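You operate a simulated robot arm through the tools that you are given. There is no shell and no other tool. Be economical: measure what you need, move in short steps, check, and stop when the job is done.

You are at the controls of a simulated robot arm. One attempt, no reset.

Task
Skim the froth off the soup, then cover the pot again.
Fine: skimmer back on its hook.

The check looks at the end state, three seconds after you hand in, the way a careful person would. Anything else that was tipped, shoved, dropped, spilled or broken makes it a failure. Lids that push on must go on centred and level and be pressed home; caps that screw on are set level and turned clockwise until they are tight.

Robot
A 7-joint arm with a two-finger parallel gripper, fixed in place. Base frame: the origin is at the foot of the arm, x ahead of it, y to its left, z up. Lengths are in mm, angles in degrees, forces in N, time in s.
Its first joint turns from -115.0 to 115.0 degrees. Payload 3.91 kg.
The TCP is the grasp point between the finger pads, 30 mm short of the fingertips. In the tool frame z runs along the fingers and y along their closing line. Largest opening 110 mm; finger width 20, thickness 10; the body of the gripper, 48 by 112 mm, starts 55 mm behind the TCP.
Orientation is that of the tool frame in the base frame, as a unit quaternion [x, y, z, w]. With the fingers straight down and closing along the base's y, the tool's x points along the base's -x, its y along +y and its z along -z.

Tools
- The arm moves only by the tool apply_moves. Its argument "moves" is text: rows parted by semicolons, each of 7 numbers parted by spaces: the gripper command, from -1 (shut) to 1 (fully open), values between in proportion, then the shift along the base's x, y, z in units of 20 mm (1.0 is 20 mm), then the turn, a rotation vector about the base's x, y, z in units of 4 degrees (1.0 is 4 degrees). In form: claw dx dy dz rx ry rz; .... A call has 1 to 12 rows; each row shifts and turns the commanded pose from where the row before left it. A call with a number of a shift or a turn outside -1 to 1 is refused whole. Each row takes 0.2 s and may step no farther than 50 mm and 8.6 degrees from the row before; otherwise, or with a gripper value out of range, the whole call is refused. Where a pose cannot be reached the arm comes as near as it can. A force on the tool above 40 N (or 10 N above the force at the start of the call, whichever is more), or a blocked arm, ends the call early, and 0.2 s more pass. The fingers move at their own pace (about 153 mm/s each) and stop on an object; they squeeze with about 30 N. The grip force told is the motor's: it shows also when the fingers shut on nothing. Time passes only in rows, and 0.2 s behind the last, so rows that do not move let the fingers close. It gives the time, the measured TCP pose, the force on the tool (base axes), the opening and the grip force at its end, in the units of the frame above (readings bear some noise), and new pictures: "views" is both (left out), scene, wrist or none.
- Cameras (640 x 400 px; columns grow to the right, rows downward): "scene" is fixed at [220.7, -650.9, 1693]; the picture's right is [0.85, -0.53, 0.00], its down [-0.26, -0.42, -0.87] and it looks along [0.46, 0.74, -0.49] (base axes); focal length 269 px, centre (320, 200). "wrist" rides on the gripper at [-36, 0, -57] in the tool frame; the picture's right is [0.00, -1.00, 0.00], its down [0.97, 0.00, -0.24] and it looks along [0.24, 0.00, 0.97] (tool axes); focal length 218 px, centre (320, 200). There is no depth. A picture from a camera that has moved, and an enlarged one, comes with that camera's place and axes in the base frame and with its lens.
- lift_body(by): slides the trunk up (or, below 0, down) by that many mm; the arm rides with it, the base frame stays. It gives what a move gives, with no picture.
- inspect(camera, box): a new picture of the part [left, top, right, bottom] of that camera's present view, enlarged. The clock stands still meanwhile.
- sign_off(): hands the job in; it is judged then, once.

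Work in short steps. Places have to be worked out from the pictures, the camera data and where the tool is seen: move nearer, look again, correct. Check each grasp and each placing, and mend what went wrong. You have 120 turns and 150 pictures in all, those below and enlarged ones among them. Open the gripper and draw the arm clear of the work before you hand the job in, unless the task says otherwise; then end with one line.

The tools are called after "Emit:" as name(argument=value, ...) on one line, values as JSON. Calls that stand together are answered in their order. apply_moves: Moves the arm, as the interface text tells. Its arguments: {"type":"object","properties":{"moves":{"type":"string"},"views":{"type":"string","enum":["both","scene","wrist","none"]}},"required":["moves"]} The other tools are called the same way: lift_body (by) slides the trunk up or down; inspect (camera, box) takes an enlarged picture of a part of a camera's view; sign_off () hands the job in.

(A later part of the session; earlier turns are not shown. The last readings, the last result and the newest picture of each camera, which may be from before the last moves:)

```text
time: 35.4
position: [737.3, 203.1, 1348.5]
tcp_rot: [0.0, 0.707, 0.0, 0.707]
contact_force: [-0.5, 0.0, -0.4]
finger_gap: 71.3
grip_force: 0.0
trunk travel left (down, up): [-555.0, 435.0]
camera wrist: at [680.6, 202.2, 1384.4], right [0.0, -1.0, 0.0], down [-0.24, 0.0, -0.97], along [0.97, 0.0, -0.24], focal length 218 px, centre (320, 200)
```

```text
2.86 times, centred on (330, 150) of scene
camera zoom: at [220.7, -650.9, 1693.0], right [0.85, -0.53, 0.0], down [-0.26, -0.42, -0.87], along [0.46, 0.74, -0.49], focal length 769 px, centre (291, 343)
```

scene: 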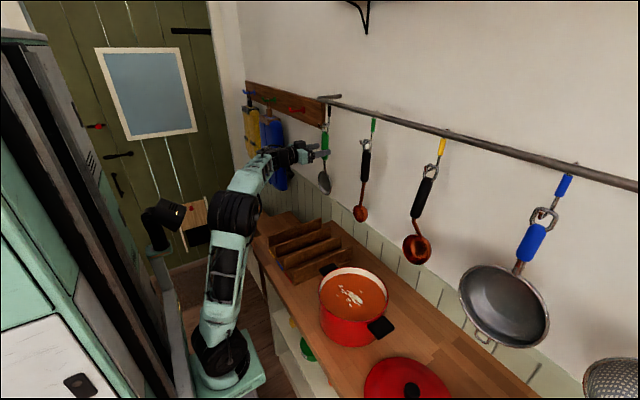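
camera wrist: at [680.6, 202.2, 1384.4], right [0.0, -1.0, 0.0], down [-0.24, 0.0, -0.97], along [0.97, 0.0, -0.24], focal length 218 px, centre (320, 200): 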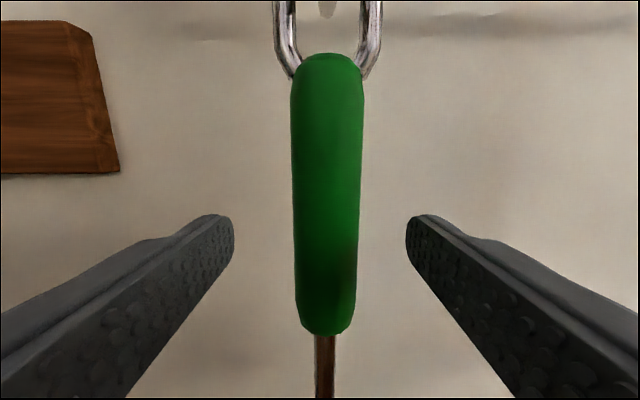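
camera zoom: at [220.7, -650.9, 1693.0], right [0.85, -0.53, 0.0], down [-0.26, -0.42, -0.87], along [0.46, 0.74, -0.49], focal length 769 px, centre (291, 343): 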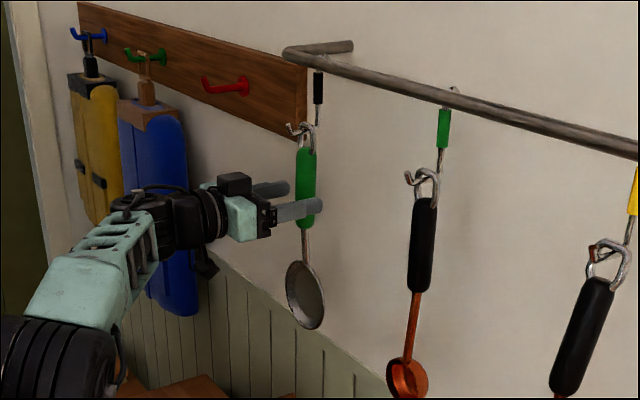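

Parallax puts the handle axis at about (758,200). I'll advance 21 mm and close.

Emit:
apply_moves(moves="0.3 1 -0.1 0 0 0 0;0.3 0.05 0 0 0 0 0;-1 0 0 0 0 0 0;-1 0 0 0 0 0 0;-1 0 0 0 0 0 0")

Emit:
inspect(camera="scene", box=[290, 90, 370, 210])

Emit:
inspect(camera="wrist", box=[220, 0, 420, 120])

```text
time: 36.6
position: [758.1, 200.6, 1347.0]
tcp_rot: [0.0, 0.707, 0.0, 0.707]
contact_force: [-0.3, -1.1, 1.5]
finger_gap: 26.2
grip_force: 30.0
trunk travel left (down, up): [-555.0, 435.0]
camera wrist: at [700.3, 200.7, 1383.4], right [0.0, -1.0, 0.0], down [-0.24, 0.0, -0.97], along [0.97, 0.0, -0.24], focal length 218 px, centre (320, 200)
```

scene: 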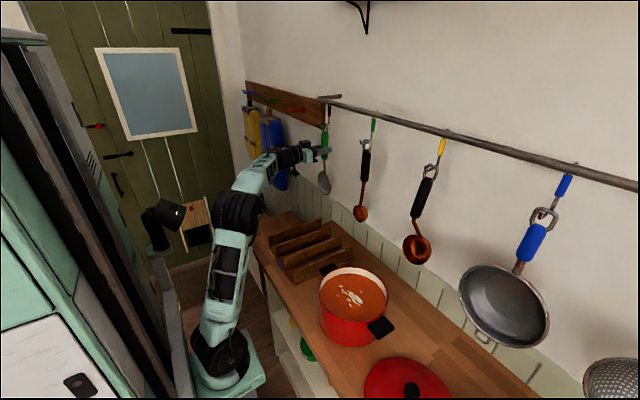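
wrist: 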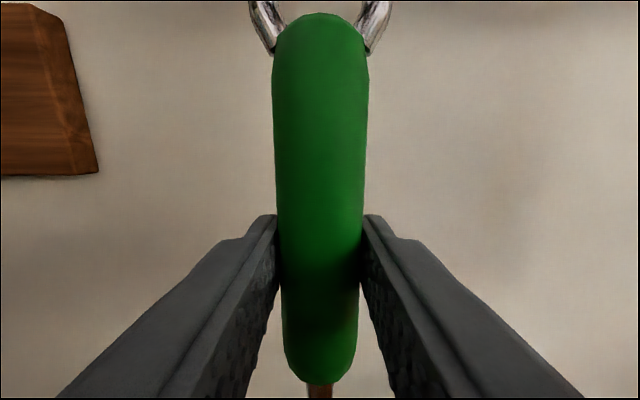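

```text
3.33 times, centred on (330, 150) of scene
camera zoom: at [220.7, -650.9, 1693.0], right [0.85, -0.53, 0.0], down [-0.26, -0.42, -0.87], along [0.46, 0.74, -0.49], focal length 897 px, centre (287, 367)
```

zoom: 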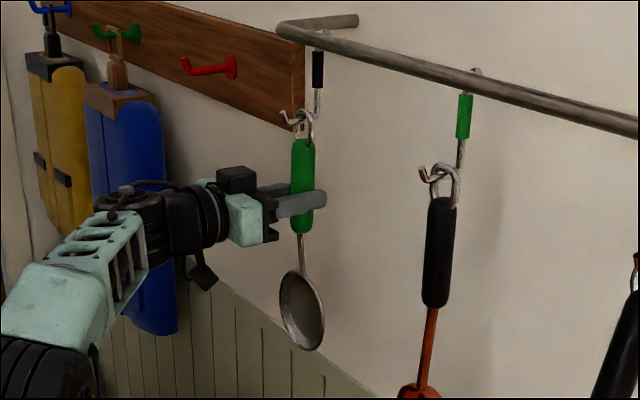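

```text
3.20 times, centred on (320, 60) of wrist
camera zoom: at [700.3, 200.7, 1383.4], right [0.0, -1.0, 0.0], down [-0.24, 0.0, -0.97], along [0.97, 0.0, -0.24], focal length 698 px, centre (320, 648)
```

zoom: 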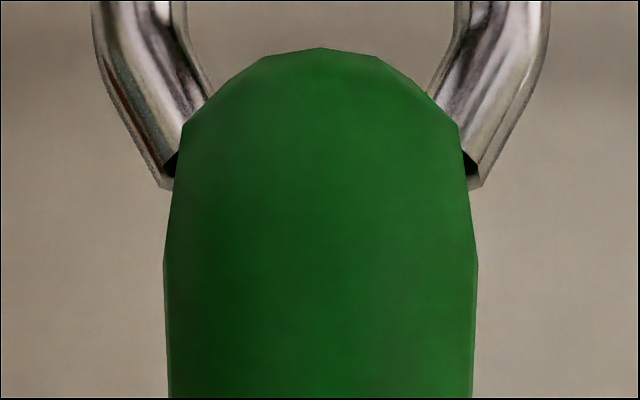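

Gripped at (758,200.6,1347), and this is the pose to return to. I'll lift 16 mm and check the ring against the hook tip.

Emit:
apply_moves(moves="-1 0 0 0.4 0 0 0;-1 0 0 0.4 0 0 0;-1 0 0 0 0 0 0", views="none")

Emit:
inspect(camera="scene", box=[305, 95, 345, 165])

```text
time: 37.4
position: [757.7, 201.4, 1364.8]
tcp_rot: [0.0, 0.707, 0.0, 0.707]
contact_force: [0.1, 0.7, -1.2]
finger_gap: 26.6
grip_force: 30.3
trunk travel left (down, up): [-555.0, 435.0]
```

```text
5.71 times, centred on (325, 130) of scene
camera zoom: at [220.7, -650.9, 1693.0], right [0.85, -0.53, 0.0], down [-0.26, -0.42, -0.87], along [0.46, 0.74, -0.49], focal length 1538 px, centre (291, 600)
```

zoom: 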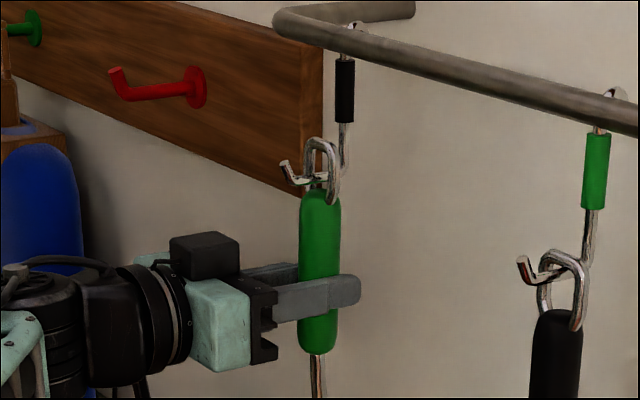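

The ring bar is just about at hook-tip height, with a few mm of room left below. I'll lift 4 mm more and look.

Emit:
apply_moves(moves="-1 0 0 0.2 0 0 0;-1 0 0 0 0 0 0", views="none")

Emit:
inspect(camera="scene", box=[311, 95, 335, 135])

```text
time: 38.0
position: [758.8, 200.9, 1367.7]
tcp_rot: [0.0, 0.707, 0.0, 0.707]
contact_force: [-0.2, 1.3, -1.1]
finger_gap: 26.6
grip_force: 30.0
trunk travel left (down, up): [-555.0, 435.0]
```

```text
10.00 times, centred on (323, 115) of scene
camera zoom: at [220.7, -650.9, 1693.0], right [0.85, -0.53, 0.0], down [-0.26, -0.42, -0.87], along [0.46, 0.74, -0.49], focal length 2691 px, centre (290, 1050)
```

zoom: 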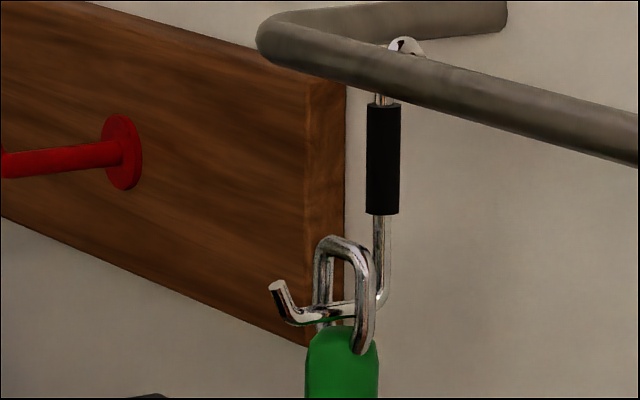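

The ring bar clears the tip by about 2 mm. I'll lift a hair more and pull straight back slowly.

Emit:
apply_moves(moves="-1 0 0 0.08 0 0 0;-1 -0.3 0 0 0 0 0;-1 -0.3 0 0 0 0 0;-1 -0.3 0 0 0 0 0;-1 -0.3 0 0 0 0 0;-1 0 0 0 0 0 0", views="none")

Emit:
inspect(camera="scene", box=[311, 95, 335, 135])

```text
time: 39.4
position: [735.0, 201.2, 1370.8]
tcp_rot: [0.0, 0.707, 0.0, 0.707]
contact_force: [-0.5, -0.6, -1.7]
finger_gap: 26.9
grip_force: 29.5
trunk travel left (down, up): [-555.0, 435.0]
```

```text
10.00 times, centred on (323, 115) of scene
camera zoom: at [220.7, -650.9, 1693.0], right [0.85, -0.53, 0.0], down [-0.26, -0.42, -0.87], along [0.46, 0.74, -0.49], focal length 2691 px, centre (290, 1050)
```

zoom: 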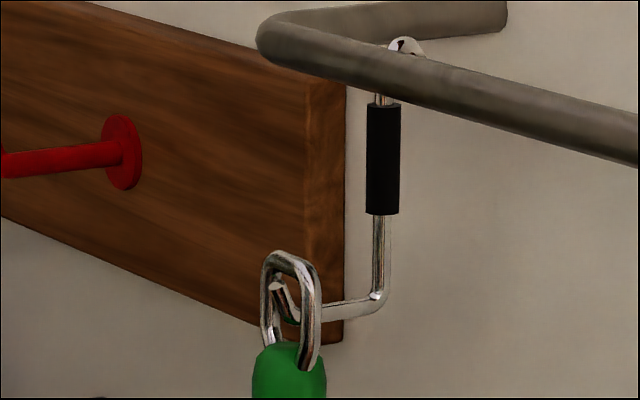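

The ring bar is passing over the tip with no force. I'll continue pulling back.

Emit:
apply_moves(moves="-1 -0.3 0 0 0 0 0;-1 -0.3 0 0 0 0 0;-1 -0.3 0 0 0 0 0;-1 -0.5 0 0 0 0 0;-1 -1 0 0 0 0 0;-1 -1 0 0 0 0 0;-1 -1 0 0 0 0 0;-1 0 0 0 0 0 0")

Emit:
inspect(camera="scene", box=[270, 90, 350, 220])

```text
time: 41.2
position: [647.3, 200.2, 1370.2]
tcp_rot: [-0.001, 0.708, 0.0, 0.706]
contact_force: [0.3, 1.5, -1.3]
finger_gap: 26.6
grip_force: 29.4
trunk travel left (down, up): [-555.0, 435.0]
camera wrist: at [589.5, 200.3, 1405.1], right [0.0, -1.0, 0.0], down [-0.24, 0.0, -0.97], along [0.97, 0.0, -0.24], focal length 218 px, centre (320, 200)
```

scene: 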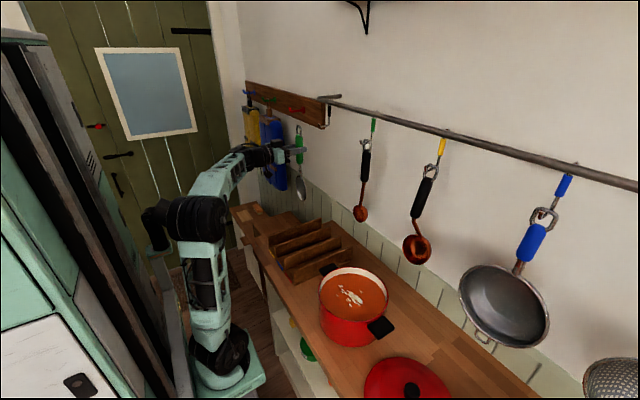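
wrist: 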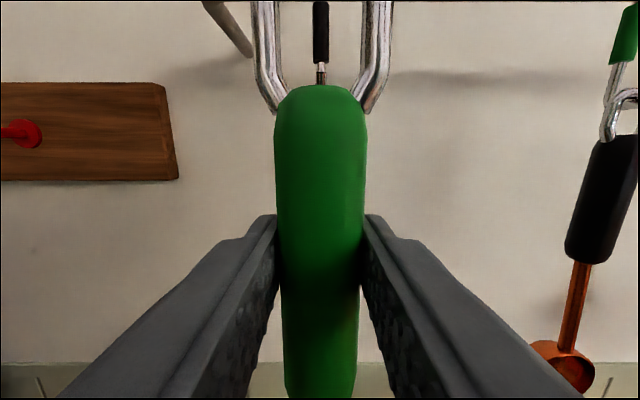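

```text
3.08 times, centred on (310, 155) of scene
camera zoom: at [220.7, -650.9, 1693.0], right [0.85, -0.53, 0.0], down [-0.26, -0.42, -0.87], along [0.46, 0.74, -0.49], focal length 828 px, centre (351, 338)
```

zoom: 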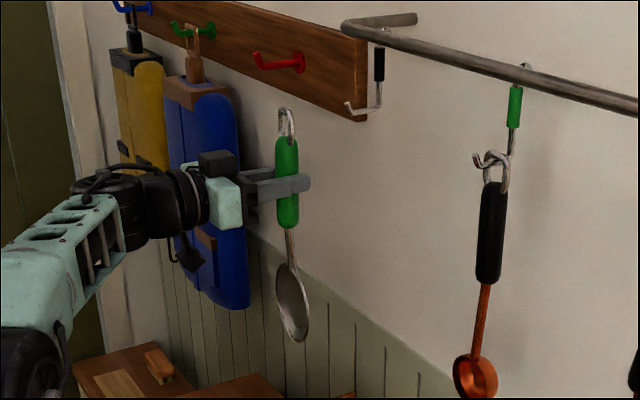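

The skimmer is free. The handle slid about 17 mm down in the grip, which I'll account for when rehanging. I'll swing over the pot while tilting the tool 50° so the disc faces up.

Emit:
apply_moves(moves="-1 0 -0.975 -0.25 0 0.625 0;-1 0 -0.975 -0.25 0 0.625 0;-1 0 -0.975 -0.25 0 0.625 0;-1 0 -0.975 -0.25 0 0.625 0;-1 0 -0.975 -0.25 0 0.625 0;-1 0 -0.975 -0.25 0 0.625 0;-1 0 -0.975 -0.25 0 0.625 0;-1 0 -0.975 -0.25 0 0.625 0;-1 0 -0.975 -0.25 0 0.625 0;-1 0 -0.975 -0.25 0 0.625 0")

Emit:
apply_moves(moves="-1 0 -0.975 -0.25 0 0.625 0;-1 0 -0.975 -0.25 0 0.625 0;-1 0 -0.975 -0.25 0 0.625 0;-1 0 -0.975 -0.25 0 0.625 0;-1 0 -0.975 -0.25 0 0.625 0;-1 0 -0.975 -0.25 0 0.625 0;-1 0 -0.975 -0.25 0 0.625 0;-1 0 -0.975 -0.25 0 0.625 0;-1 0 -0.975 -0.25 0 0.625 0;-1 0 -0.975 -0.25 0 0.625 0;-1 0 0 0 0 0 0")

Emit:
inspect(camera="scene", box=[280, 200, 420, 360])

```text
time: 43.4
position: [645.8, 7.0, 1319.2]
tcp_rot: [0.0, 0.844, 0.0, 0.537]
contact_force: [-1.1, -0.9, -1.3]
finger_gap: 25.6
grip_force: 30.5
trunk travel left (down, up): [-555.0, 435.0]
camera wrist: at [609.6, 5.3, 1376.2], right [0.0, -1.0, 0.0], down [-0.63, 0.0, -0.78], along [0.78, 0.0, -0.63], focal length 218 px, centre (320, 200)
```

scene: 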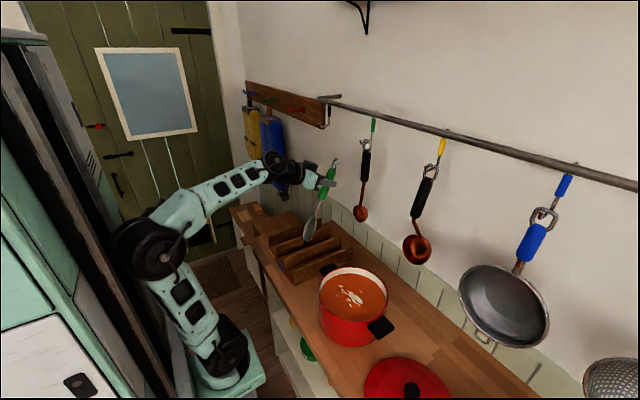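
wrist: 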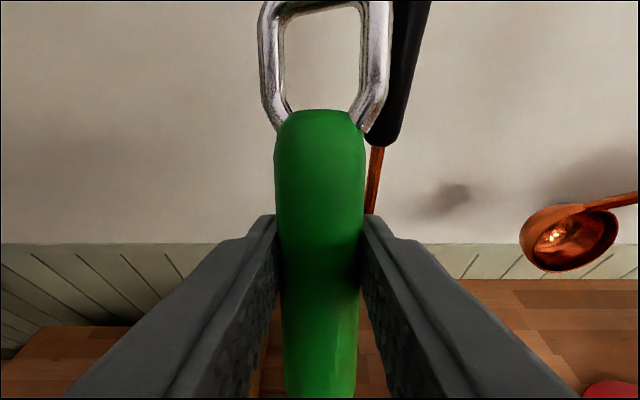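

```text
time: 45.8
position: [647.7, -190.1, 1269.3]
tcp_rot: [0.0, 0.94, 0.0, 0.341]
contact_force: [0.7, -0.1, -1.4]
finger_gap: 25.5
grip_force: 30.1
trunk travel left (down, up): [-555.0, 435.0]
camera wrist: at [637.6, -190.7, 1335.8], right [0.0, -1.0, 0.0], down [-0.9, 0.0, -0.44], along [0.44, 0.0, -0.9], focal length 218 px, centre (320, 200)
```

scene: 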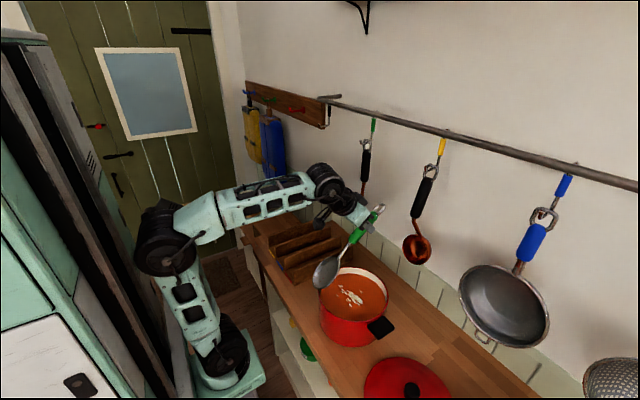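
wrist: 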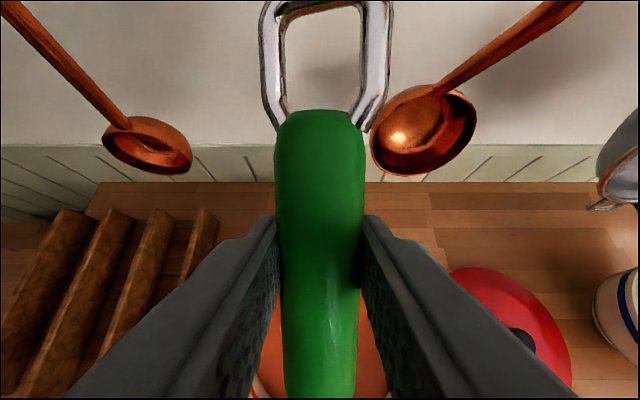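

```text
2.50 times, centred on (350, 280) of scene
camera zoom: at [220.7, -650.9, 1693.0], right [0.85, -0.53, 0.0], down [-0.26, -0.42, -0.87], along [0.46, 0.74, -0.49], focal length 673 px, centre (245, 0)
```

zoom: 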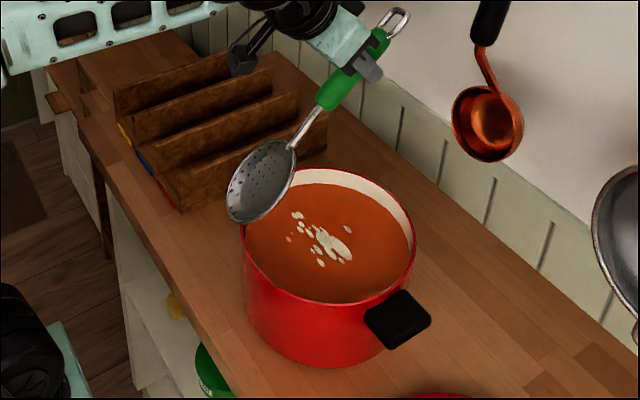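

The skimmer head is about 103 mm across, centred roughly (-118,0,-118) from the TCP. The soup level is z≈1000 and the rim about 1025. The gripper body would come close to the hanging ladle at y≈-280, so I'll flatten to 60° and yaw +15° before positioning above the back half of the pot.

Emit:
apply_moves(moves="-1 0.5 0.3 0 0 0.85 0;-1 0.6 0.3 0 0 0.85 0;-1 0.9 0.3 -0.3 0 0.8 0;-1 0.9 0.3 -0.5 0 0 0.95;-1 0.9 0.3 -0.5 0 0 0.95;-1 0.9 0.325 -0.6 0 0 0.95;-1 0.95 0 -0.6 0 0 0.9;-1 0.75 0 -0.6 0 0 0;-1 0.75 0 -0.6 0 0 0;-1 0 0 0 0 0 0")

Emit:
inspect(camera="scene", box=[280, 190, 440, 350])

```text
time: 48.0
position: [788.0, -152.2, 1196.3]
tcp_rot: [-0.127, 0.958, 0.034, 0.257]
contact_force: [-1.5, 0.2, -0.1]
finger_gap: 25.4
grip_force: 30.5
trunk travel left (down, up): [-555.0, 435.0]
camera wrist: at [790.2, -152.8, 1262.8], right [0.26, -0.97, 0.0], down [-0.93, -0.25, -0.28], along [0.27, 0.07, -0.96], focal length 218 px, centre (320, 200)
```

scene: 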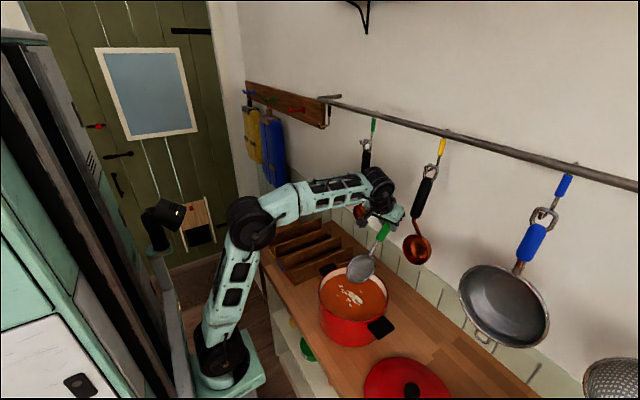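
wrist: 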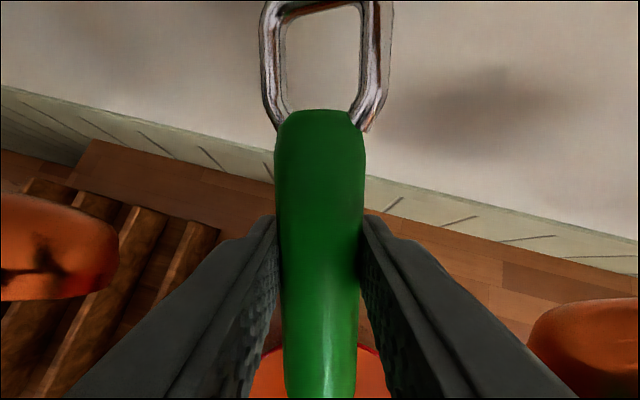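

```text
2.50 times, centred on (360, 270) of scene
camera zoom: at [220.7, -650.9, 1693.0], right [0.85, -0.53, 0.0], down [-0.26, -0.42, -0.87], along [0.46, 0.74, -0.49], focal length 673 px, centre (220, 25)
```

zoom: 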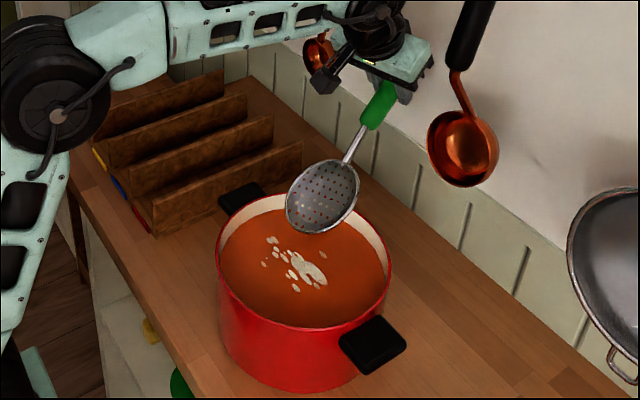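

The head is at about (652,-193,1105), over the back part of the pot, with clearance to both ladles. I'll lower until the disc sits just under the surface.

Emit:
apply_moves(moves="-1 0 0 -0.8 0 0 0;-1 0 0 -0.8 0 0 0;-1 0 0 -0.8 0 0 0;-1 0 0 -0.8 0 0 0;-1 0 0 -0.8 0 0 0;-1 0 0 0 0 0 0")

Emit:
inspect(camera="scene", box=[290, 190, 440, 350])

```text
time: 49.4
position: [789.8, -153.8, 1116.1]
tcp_rot: [-0.126, 0.958, 0.034, 0.256]
contact_force: [-0.2, 0.2, -0.6]
finger_gap: 25.3
grip_force: 29.7
trunk travel left (down, up): [-555.0, 435.0]
camera wrist: at [791.7, -153.2, 1182.9], right [0.26, -0.97, 0.0], down [-0.93, -0.25, -0.28], along [0.27, 0.07, -0.96], focal length 218 px, centre (320, 200)
```

scene: 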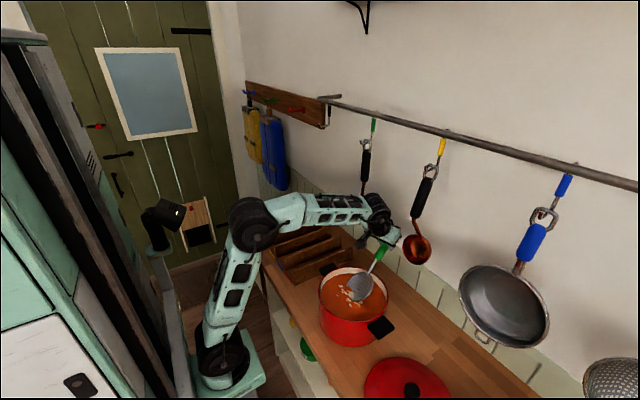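
wrist: 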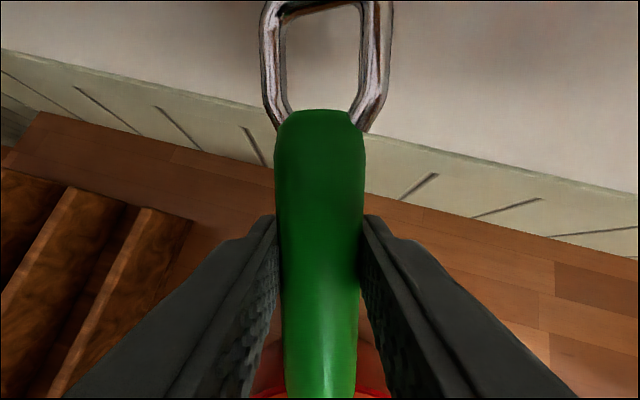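

```text
2.50 times, centred on (365, 270) of scene
camera zoom: at [220.7, -650.9, 1693.0], right [0.85, -0.53, 0.0], down [-0.26, -0.42, -0.87], along [0.46, 0.74, -0.49], focal length 673 px, centre (208, 25)
```

zoom: 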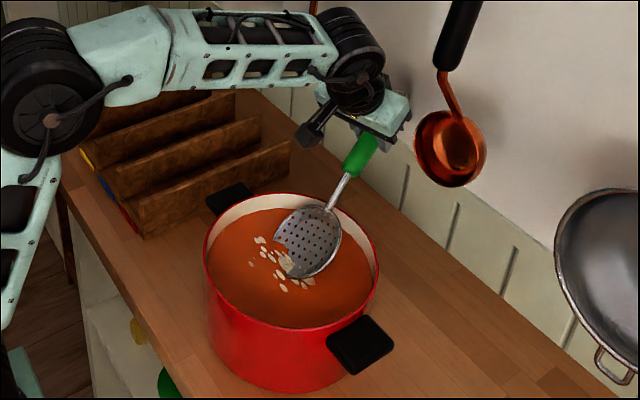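

The leading edge just touches the soup. I'll go 30 mm deeper and sweep toward the front.

Emit:
apply_moves(moves="-1 0 0 -0.75 0 0 0;-1 0 0 -0.75 0 0 0;-1 -0.5 0 0 0 0 0;-1 -0.5 0 0 0 0 0;-1 -0.5 0 0 0 0 0;-1 -0.5 0 0 0 0 0;-1 -0.5 0 0 0 0 0;-1 0 0 0 0 0 0", views="none")

Emit:
inspect(camera="scene", box=[300, 220, 420, 350])

```text
time: 51.2
position: [740.3, -153.6, 1085.5]
tcp_rot: [-0.126, 0.958, 0.034, 0.257]
contact_force: [0.4, 0.7, -1.6]
finger_gap: 25.5
grip_force: 30.0
trunk travel left (down, up): [-555.0, 435.0]
```

```text
3.08 times, centred on (360, 285) of scene
camera zoom: at [220.7, -650.9, 1693.0], right [0.85, -0.53, 0.0], down [-0.26, -0.42, -0.87], along [0.46, 0.74, -0.49], focal length 828 px, centre (197, -62)
```

zoom: 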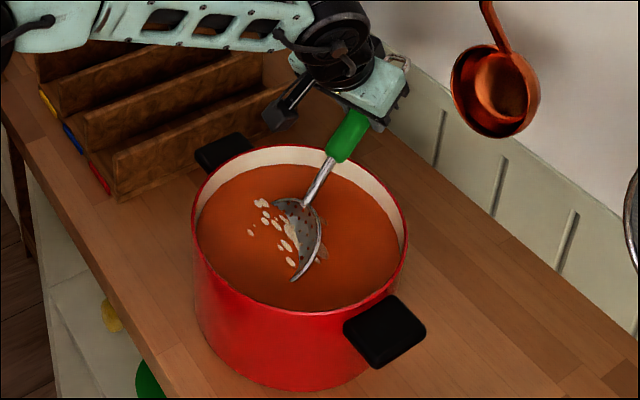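

The disc is now under most of the flecks. I'll lift straight up slowly and see what it collects.

Emit:
apply_moves(moves="-1 0 0 0.4 0 0 0;-1 0 0 0.4 0 0 0;-1 0 0 0.4 0 0 0;-1 0 0 0.4 0 0 0;-1 0 0 0.5 0 0 0;-1 0 0 0.5 0 0 0;-1 0 0 0.5 0 0 0;-1 0 0 0 0 0 0", views="none")

Emit:
inspect(camera="scene", box=[300, 220, 420, 350])

```text
time: 53.0
position: [740.3, -151.2, 1148.5]
tcp_rot: [-0.127, 0.957, 0.034, 0.257]
contact_force: [0.2, 0.2, -1.7]
finger_gap: 25.1
grip_force: 29.9
trunk travel left (down, up): [-555.0, 435.0]
```

```text
3.08 times, centred on (360, 285) of scene
camera zoom: at [220.7, -650.9, 1693.0], right [0.85, -0.53, 0.0], down [-0.26, -0.42, -0.87], along [0.46, 0.74, -0.49], focal length 828 px, centre (197, -62)
```

zoom: 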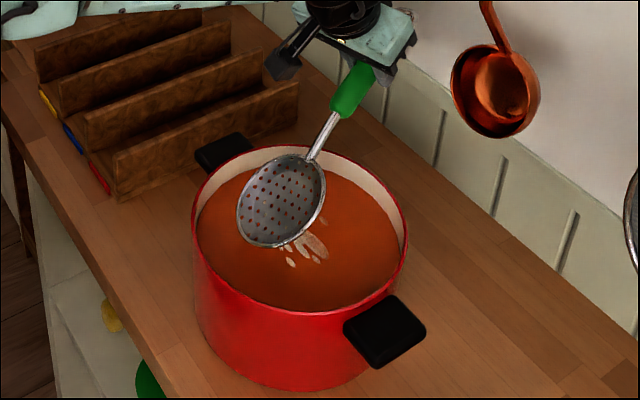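

No froth is visibly on the disc. I'll move it aside to see what's left on the soup.

Emit:
apply_moves(moves="-1 0.5 0 1 0 0 0;-1 1 0 1 0 0 0;-1 1 0 1 0 0 0;-1 0 0 1 0 0 0;-1 0 0 0 0 0 0", views="none")

Emit:
inspect(camera="scene", box=[300, 220, 420, 350])

```text
time: 54.2
position: [790.0, -153.7, 1227.2]
tcp_rot: [-0.126, 0.958, 0.034, 0.256]
contact_force: [-1.0, 0.5, -1.7]
finger_gap: 25.2
grip_force: 30.2
trunk travel left (down, up): [-555.0, 435.0]
```

```text
3.08 times, centred on (360, 285) of scene
camera zoom: at [220.7, -650.9, 1693.0], right [0.85, -0.53, 0.0], down [-0.26, -0.42, -0.87], along [0.46, 0.74, -0.49], focal length 828 px, centre (197, -62)
```

zoom: 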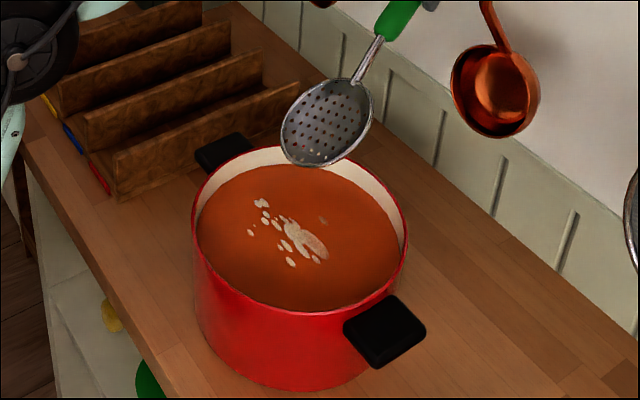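

One fleck faded where the head centre passed at the surface, so froth goes with passes of the head at surface level. I'll do several strokes with the head centred at the surface across the froth area.

Emit:
apply_moves(moves="-1 0 0 -1 0 0 0;-1 0 0 -1 0 0 0;-1 0 0 -1 0 0 0;-1 0 0 -1 0 0 0;-1 0 0 -1 0 0 0;-1 0 0 -1 0 0 0;-1 0 0 -0.75 0 0 0;-1 -0.8 0 0 0 0 0;-1 -0.8 0 0 0 0 0;-1 -0.8 0 0 0 0 0;-1 -0.8 0 0 0 0 0;-1 -0.8 0 0 0 0 0", views="none")

Emit:
inspect(camera="scene", box=[300, 220, 420, 350])

Emit:
apply_moves(moves="-1 0.5 0.5 0 0 0 0;-1 0.8 0.5 0 0 0 0;-1 0.8 0 0 0 0 0;-1 0.8 0 0 0 0 0;-1 -0.8 0 0 0 0 0;-1 -0.8 0 0 0 0 0;-1 -0.8 0 0 0 0 0;-1 -0.5 0 0 0 0 0;-1 0 0 0 0 0 0", views="none")

Emit:
inspect(camera="scene", box=[300, 220, 420, 350])

```text
time: 56.8
position: [708.9, -153.0, 1093.4]
tcp_rot: [-0.126, 0.958, 0.034, 0.256]
contact_force: [0.3, 0.2, -1.5]
finger_gap: 25.3
grip_force: 30.1
trunk travel left (down, up): [-555.0, 435.0]
```

```text
3.08 times, centred on (360, 285) of scene
camera zoom: at [220.7, -650.9, 1693.0], right [0.85, -0.53, 0.0], down [-0.26, -0.42, -0.87], along [0.46, 0.74, -0.49], focal length 828 px, centre (197, -62)
```

zoom: 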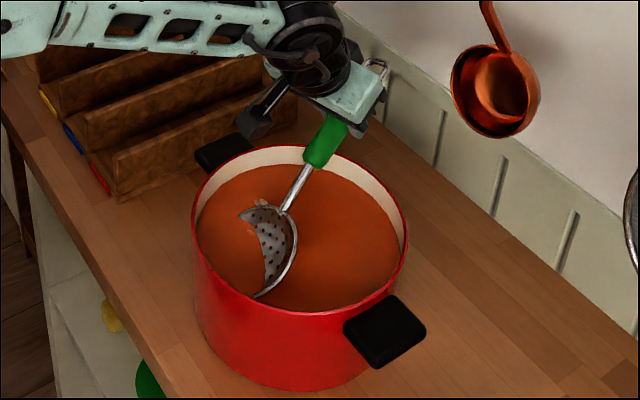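

```text
time: 58.8
position: [709.7, -133.5, 1092.5]
tcp_rot: [-0.127, 0.957, 0.034, 0.257]
contact_force: [10.0, -2.8, 2.1]
finger_gap: 25.5
grip_force: 30.3
trunk travel left (down, up): [-555.0, 435.0]
```

```text
3.08 times, centred on (360, 285) of scene
camera zoom: at [220.7, -650.9, 1693.0], right [0.85, -0.53, 0.0], down [-0.26, -0.42, -0.87], along [0.46, 0.74, -0.49], focal length 828 px, centre (197, -62)
```

zoom: 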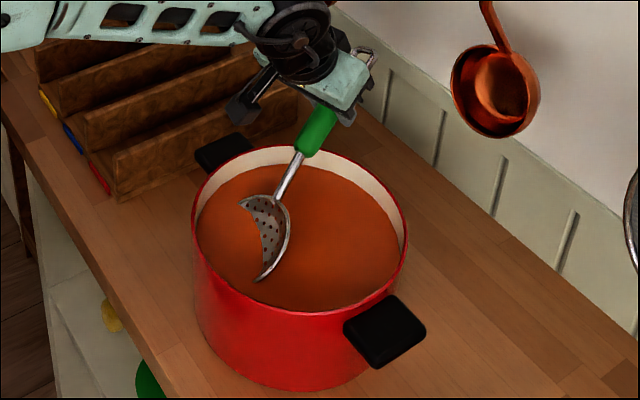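

The froth looks gone, but the 10 N reading means the disc is touching the pot wall. I'll back off and lift out.

Emit:
apply_moves(moves="-1 0.8 -0.2 0 0 0 0;-1 0.8 -0.2 0.3 0 0 0;-1 0 0 1 0 0 0;-1 0 0 1 0 0 0;-1 0 0 1 0 0 0;-1 0.5 0 1 0 0 0;-1 1 0 1 0 0 0;-1 1 0 1 0 0 0;-1 0 0 0 0 0 0")

Emit:
inspect(camera="scene", box=[300, 220, 420, 350])

```text
time: 60.8
position: [790.7, -142.2, 1219.5]
tcp_rot: [-0.126, 0.958, 0.033, 0.257]
contact_force: [0.6, 0.1, -0.5]
finger_gap: 25.3
grip_force: 29.8
trunk travel left (down, up): [-555.0, 435.0]
camera wrist: at [794.0, -142.5, 1286.6], right [0.26, -0.97, 0.0], down [-0.93, -0.25, -0.28], along [0.27, 0.07, -0.96], focal length 218 px, centre (320, 200)
```

scene: 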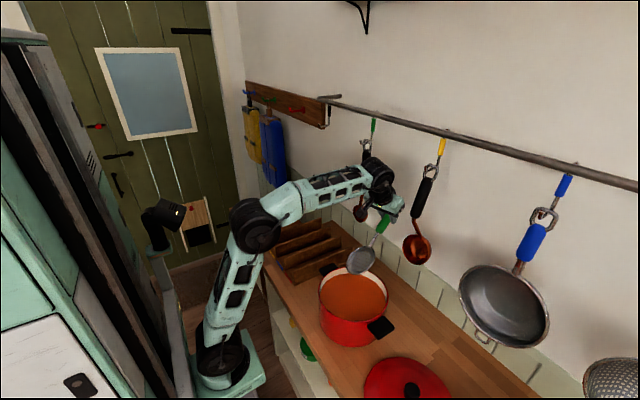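
wrist: 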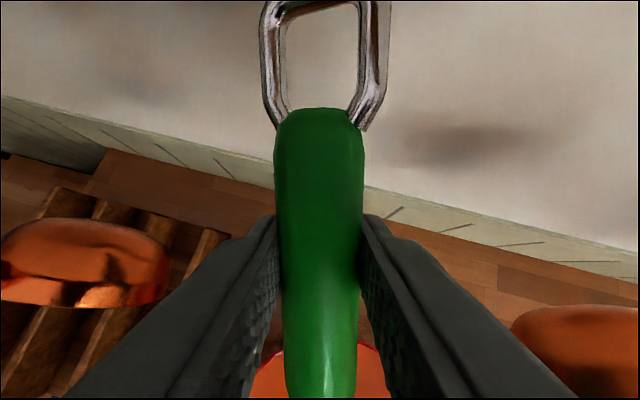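

```text
3.08 times, centred on (360, 285) of scene
camera zoom: at [220.7, -650.9, 1693.0], right [0.85, -0.53, 0.0], down [-0.26, -0.42, -0.87], along [0.46, 0.74, -0.49], focal length 828 px, centre (197, -62)
```

zoom: 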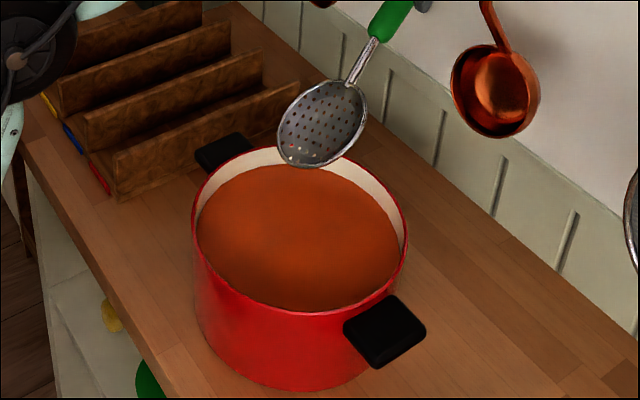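

All froth is gone and the pot hasn't moved. Now I'll back away from the wall, undo the yaw, and return to the hook with the tool horizontal.

Emit:
apply_moves(moves="-1 -0.9 0 0.5 0 0 -0.75;-1 -0.9 0 0.5 0 0 -0.75;-1 -0.9 0 0.5 0 0 -0.75;-1 -0.9 0 0.5 0 0 -0.75;-1 -0.9 0 0.5 0 0 -0.75;-1 -0.9 0 0.5 0 0 0;-1 -0.9 0 0.5 0 0 0;-1 -0.9 0 0 0 0 0", views="none")

Emit:
apply_moves(moves="-1 0 0.86 0.27 0 -0.75 0;-1 0 0.86 0.27 0 -0.75 0;-1 0 0.86 0.27 0 -0.75 0;-1 0 0.86 0.27 0 -0.75 0;-1 0 0.86 0.27 0 -0.75 0;-1 0 0.86 0.27 0 -0.75 0;-1 0 0.86 0.27 0 -0.75 0;-1 0 0.86 0.27 0 -0.75 0;-1 0 0.86 0.27 0 -0.75 0;-1 0 0.86 0.27 0 -0.75 0", views="none")

Emit:
apply_moves(moves="-1 0 0.86 0.27 0 -0.75 0;-1 0 0.86 0.27 0 -0.75 0;-1 0 0.86 0.27 0 -0.75 0;-1 0 0.86 0.27 0 -0.75 0;-1 0 0.86 0.27 0 -0.75 0;-1 0 0.86 0.27 0 -0.75 0;-1 0 0.86 0.27 0 -0.75 0;-1 0 0.86 0.27 0 -0.75 0;-1 0 0.86 0.27 0 -0.75 0;-1 0 0.86 0.27 0 -0.75 0;-1 0 0 0 0 0 0")

Emit:
inspect(camera="scene", box=[270, 90, 350, 220])

```text
time: 62.6
position: [647.8, -140.3, 1288.2]
tcp_rot: [-0.001, 0.966, 0.0, 0.258]
contact_force: [0.3, -0.8, -0.2]
finger_gap: 25.2
grip_force: 29.9
trunk travel left (down, up): [-555.0, 435.0]
```

```text
time: 64.8
position: [649.0, 31.0, 1343.4]
tcp_rot: [-0.001, 0.866, 0.0, 0.499]
contact_force: [-0.7, -0.1, -0.1]
finger_gap: 25.2
grip_force: 29.8
trunk travel left (down, up): [-555.0, 435.0]
```

```text
time: 67.2
position: [648.9, 204.5, 1396.3]
tcp_rot: [0.001, 0.707, 0.0, 0.707]
contact_force: [0.4, 0.2, -0.7]
finger_gap: 25.1
grip_force: 30.0
trunk travel left (down, up): [-555.0, 435.0]
camera wrist: at [590.3, 202.6, 1431.9], right [0.0, -1.0, 0.0], down [-0.24, 0.0, -0.97], along [0.97, 0.0, -0.24], focal length 218 px, centre (320, 200)
```

scene: 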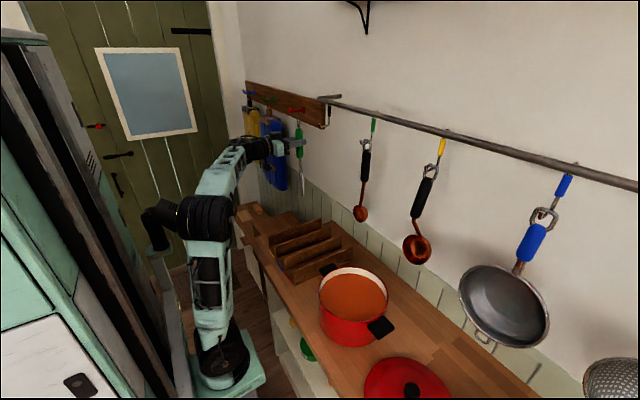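
wrist: 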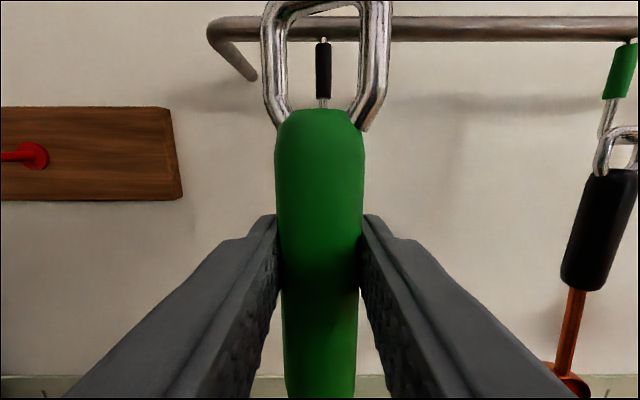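

```text
3.08 times, centred on (310, 155) of scene
camera zoom: at [220.7, -650.9, 1693.0], right [0.85, -0.53, 0.0], down [-0.26, -0.42, -0.87], along [0.46, 0.74, -0.49], focal length 828 px, centre (351, 338)
```

zoom: 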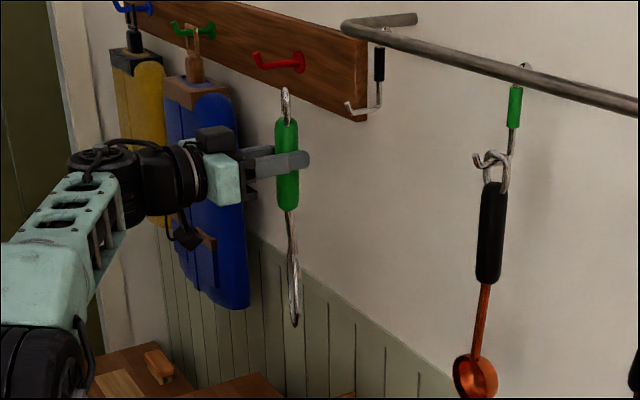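

The skimmer has twisted about 26° around its handle axis, probably from the wall touch: the disc now looks edge-on to the scene camera. I'll yaw the gripper +26° to bring the ring square to the hook again.

Emit:
apply_moves(moves="-1 0 0 0 0 0 0.93;-1 0 0 0 0 0 0.93;-1 0 0 0 0 0 0.93;-1 0 0 0 0 0 0.93;-1 0 0 0 0 0 0.93;-1 0 0 0 0 0 0.93;-1 0 0 0 0 0 0.92;-1 0 0 0 0 0 0", views="wrist")

Emit:
inspect(camera="scene", box=[280, 110, 330, 210])

```text
time: 69.0
position: [646.3, 203.1, 1396.4]
tcp_rot: [-0.16, 0.689, 0.16, 0.688]
contact_force: [-0.1, -0.5, -0.7]
finger_gap: 25.2
grip_force: 29.8
trunk travel left (down, up): [-555.0, 435.0]
camera wrist: at [595.6, 177.4, 1432.1], right [0.44, -0.9, 0.0], down [-0.22, -0.11, -0.97], along [0.87, 0.43, -0.24], focal length 218 px, centre (320, 200)
```

wrist: 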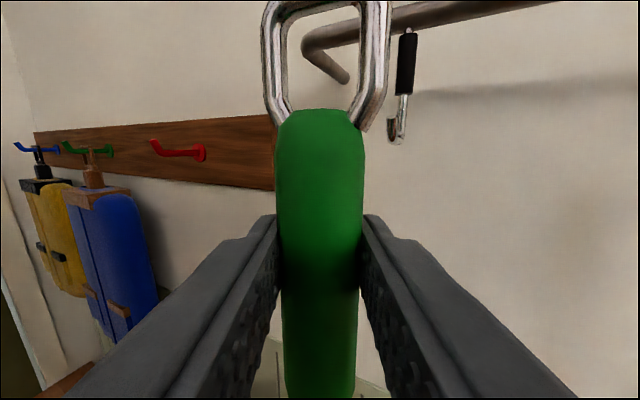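

```text
4.00 times, centred on (305, 160) of scene
camera zoom: at [220.7, -650.9, 1693.0], right [0.85, -0.53, 0.0], down [-0.26, -0.42, -0.87], along [0.46, 0.74, -0.49], focal length 1076 px, centre (380, 360)
```

zoom: 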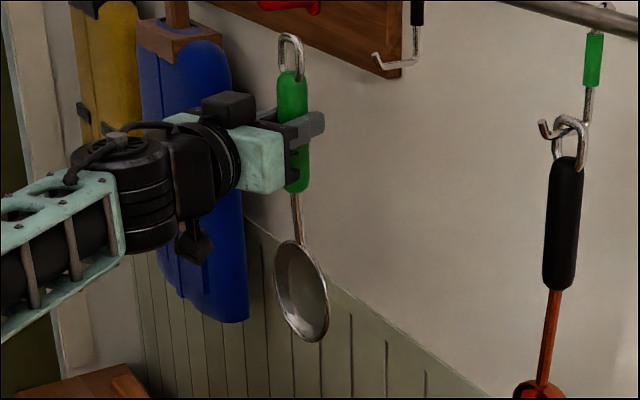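

The ring is square again and the disc looks as it originally did. I'll advance to x≈696, just short of the hook tip, and check height and lateral alignment.

Emit:
apply_moves(moves="-1 0.6 -0.12 0 0 0 0;-1 0.6 0 0 0 0 0;-1 0.6 0 0 0 0 0;-1 0.6 0 0 0 0 0;-1 0 0 0 0 0 0", views="wrist")

Emit:
inspect(camera="scene", box=[305, 95, 329, 135])

```text
time: 70.2
position: [694.5, 200.3, 1397.4]
tcp_rot: [-0.159, 0.689, 0.16, 0.689]
contact_force: [0.2, -0.3, -1.1]
finger_gap: 24.9
grip_force: 29.8
trunk travel left (down, up): [-555.0, 435.0]
camera wrist: at [643.1, 174.8, 1432.4], right [0.44, -0.9, 0.0], down [-0.22, -0.11, -0.97], along [0.87, 0.43, -0.24], focal length 218 px, centre (320, 200)
```

wrist: 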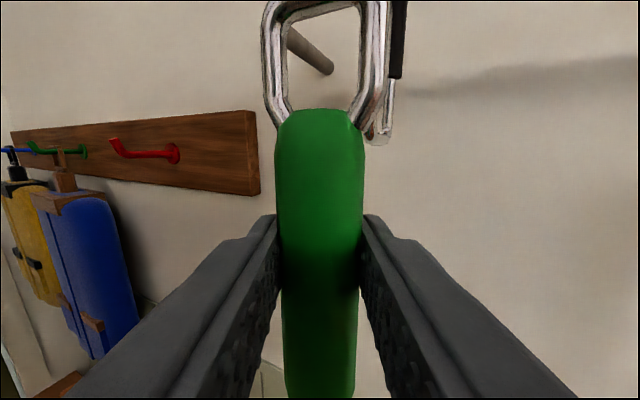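

```text
10.00 times, centred on (317, 115) of scene
camera zoom: at [220.7, -650.9, 1693.0], right [0.85, -0.53, 0.0], down [-0.26, -0.42, -0.87], along [0.46, 0.74, -0.49], focal length 2691 px, centre (350, 1050)
```

zoom: 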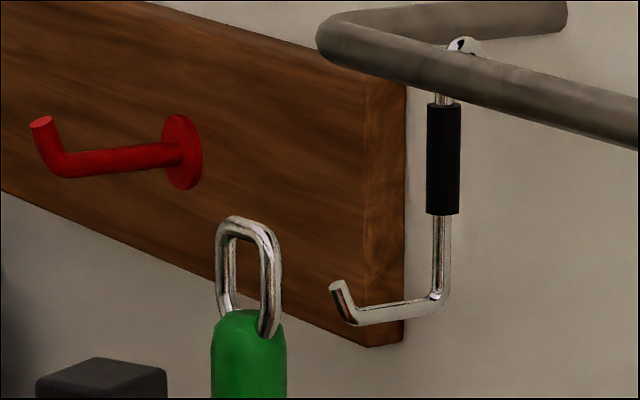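

By ray calculation the ring sits about 17 mm higher than in the pull-out, which was the ideal passing height. I'll lower 16 mm, advance until the ring is over the tip, and check.

Emit:
apply_moves(moves="-1 0 0 -0.8 0 0 0;-1 0.5 0 0 0 0 0;-1 0.5 0 0 0 0 0;-1 0 0 0 0 0 0", views="wrist")

Emit:
inspect(camera="scene", box=[311, 95, 335, 135])

```text
time: 71.2
position: [715.4, 200.6, 1381.5]
tcp_rot: [-0.16, 0.69, 0.159, 0.688]
contact_force: [-0.7, -0.2, -1.7]
finger_gap: 25.5
grip_force: 29.9
trunk travel left (down, up): [-555.0, 435.0]
camera wrist: at [663.7, 174.7, 1417.0], right [0.44, -0.9, 0.0], down [-0.22, -0.11, -0.97], along [0.87, 0.43, -0.24], focal length 218 px, centre (320, 200)
```

wrist: 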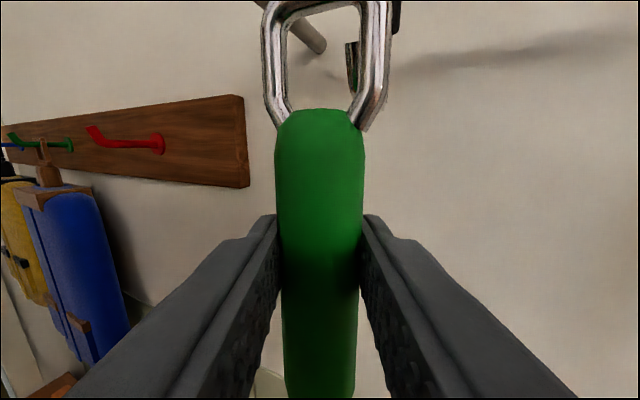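

```text
10.00 times, centred on (323, 115) of scene
camera zoom: at [220.7, -650.9, 1693.0], right [0.85, -0.53, 0.0], down [-0.26, -0.42, -0.87], along [0.46, 0.74, -0.49], focal length 2691 px, centre (290, 1050)
```

zoom: 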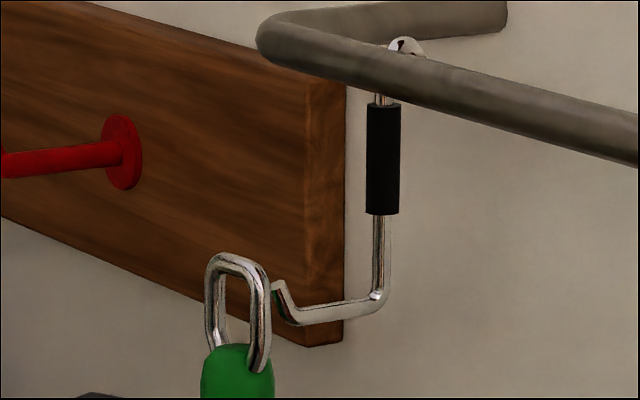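

The height matches the pull-out and the hook tip lies about 3 mm toward -y inside the ring opening. I'll shift 2.5 mm and slide the ring over the tip.

Emit:
apply_moves(moves="-1 0 -0.12 0 0 0 0;-1 0.3 0 0 0 0 0;-1 0.3 0 0 0 0 0;-1 0.3 0 0 0 0 0;-1 0.3 0 0 0 0 0;-1 0 0 0 0 0 0", views="wrist")

Emit:
inspect(camera="scene", box=[311, 95, 335, 135])

```text
time: 72.6
position: [739.5, 197.1, 1381.8]
tcp_rot: [-0.16, 0.689, 0.159, 0.689]
contact_force: [0.4, 0.5, -1.5]
finger_gap: 25.2
grip_force: 29.9
trunk travel left (down, up): [-555.0, 435.0]
camera wrist: at [687.9, 172.0, 1416.4], right [0.44, -0.9, 0.0], down [-0.22, -0.11, -0.97], along [0.87, 0.43, -0.24], focal length 218 px, centre (320, 200)
```

wrist: 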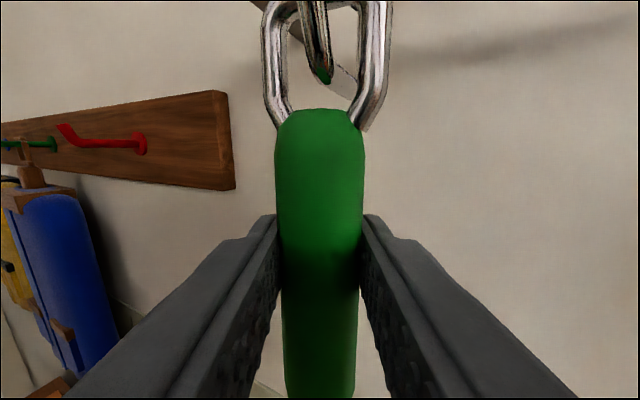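

```text
10.00 times, centred on (323, 115) of scene
camera zoom: at [220.7, -650.9, 1693.0], right [0.85, -0.53, 0.0], down [-0.26, -0.42, -0.87], along [0.46, 0.74, -0.49], focal length 2691 px, centre (290, 1050)
```

zoom: 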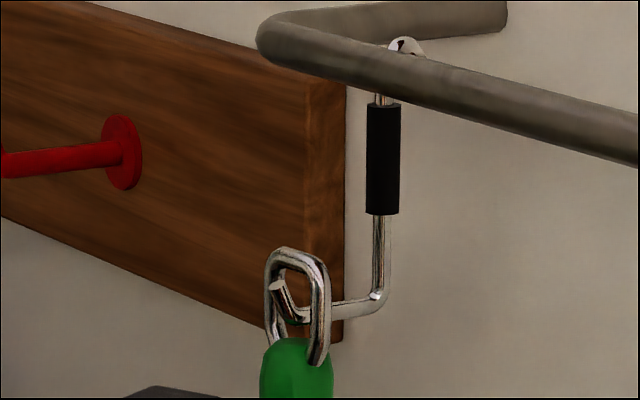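

The hook tip is through the ring. I'll advance another 18 mm.

Emit:
apply_moves(moves="-1 0.3 0 0 0 0 0;-1 0.3 0 0 0 0 0;-1 0.3 0 0 0 0 0;-1 0 0 0 0 0 0", views="none")

Emit:
inspect(camera="scene", box=[311, 95, 335, 135])

```text
time: 73.6
position: [757.1, 198.7, 1380.6]
tcp_rot: [-0.159, 0.69, 0.159, 0.688]
contact_force: [-0.4, 0.2, -0.5]
finger_gap: 25.3
grip_force: 29.4
trunk travel left (down, up): [-555.0, 435.0]
```

```text
10.00 times, centred on (323, 115) of scene
camera zoom: at [220.7, -650.9, 1693.0], right [0.85, -0.53, 0.0], down [-0.26, -0.42, -0.87], along [0.46, 0.74, -0.49], focal length 2691 px, centre (290, 1050)
```

zoom: 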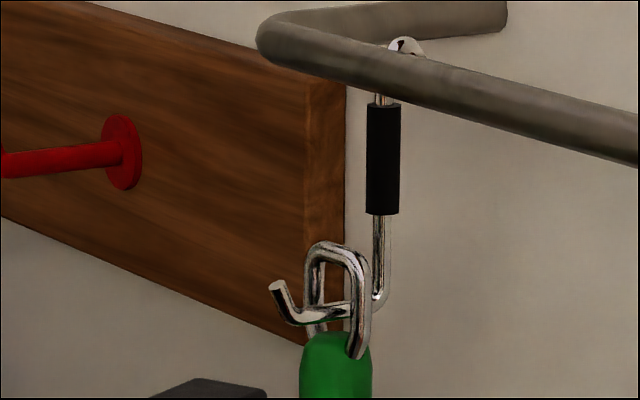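

The ring is in the same place as before unhooking, with its bar about 18 mm above the hook. I'll lower it onto the hook.

Emit:
apply_moves(moves="-1 0 0 -0.3 0 0 0;-1 0 0 -0.3 0 0 0;-1 0 0 -0.2 0 0 0;-1 0 0 0 0 0 0", views="none")

Emit:
inspect(camera="scene", box=[311, 95, 335, 135])

```text
time: 74.6
position: [755.7, 198.4, 1368.2]
tcp_rot: [-0.158, 0.687, 0.159, 0.691]
contact_force: [5.9, 3.2, 25.2]
finger_gap: 25.3
grip_force: 29.9
trunk travel left (down, up): [-555.0, 435.0]
```

```text
10.00 times, centred on (323, 115) of scene
camera zoom: at [220.7, -650.9, 1693.0], right [0.85, -0.53, 0.0], down [-0.26, -0.42, -0.87], along [0.46, 0.74, -0.49], focal length 2691 px, centre (290, 1050)
```

zoom: 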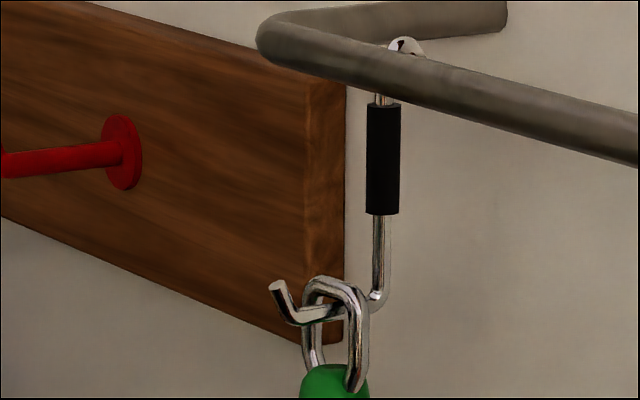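

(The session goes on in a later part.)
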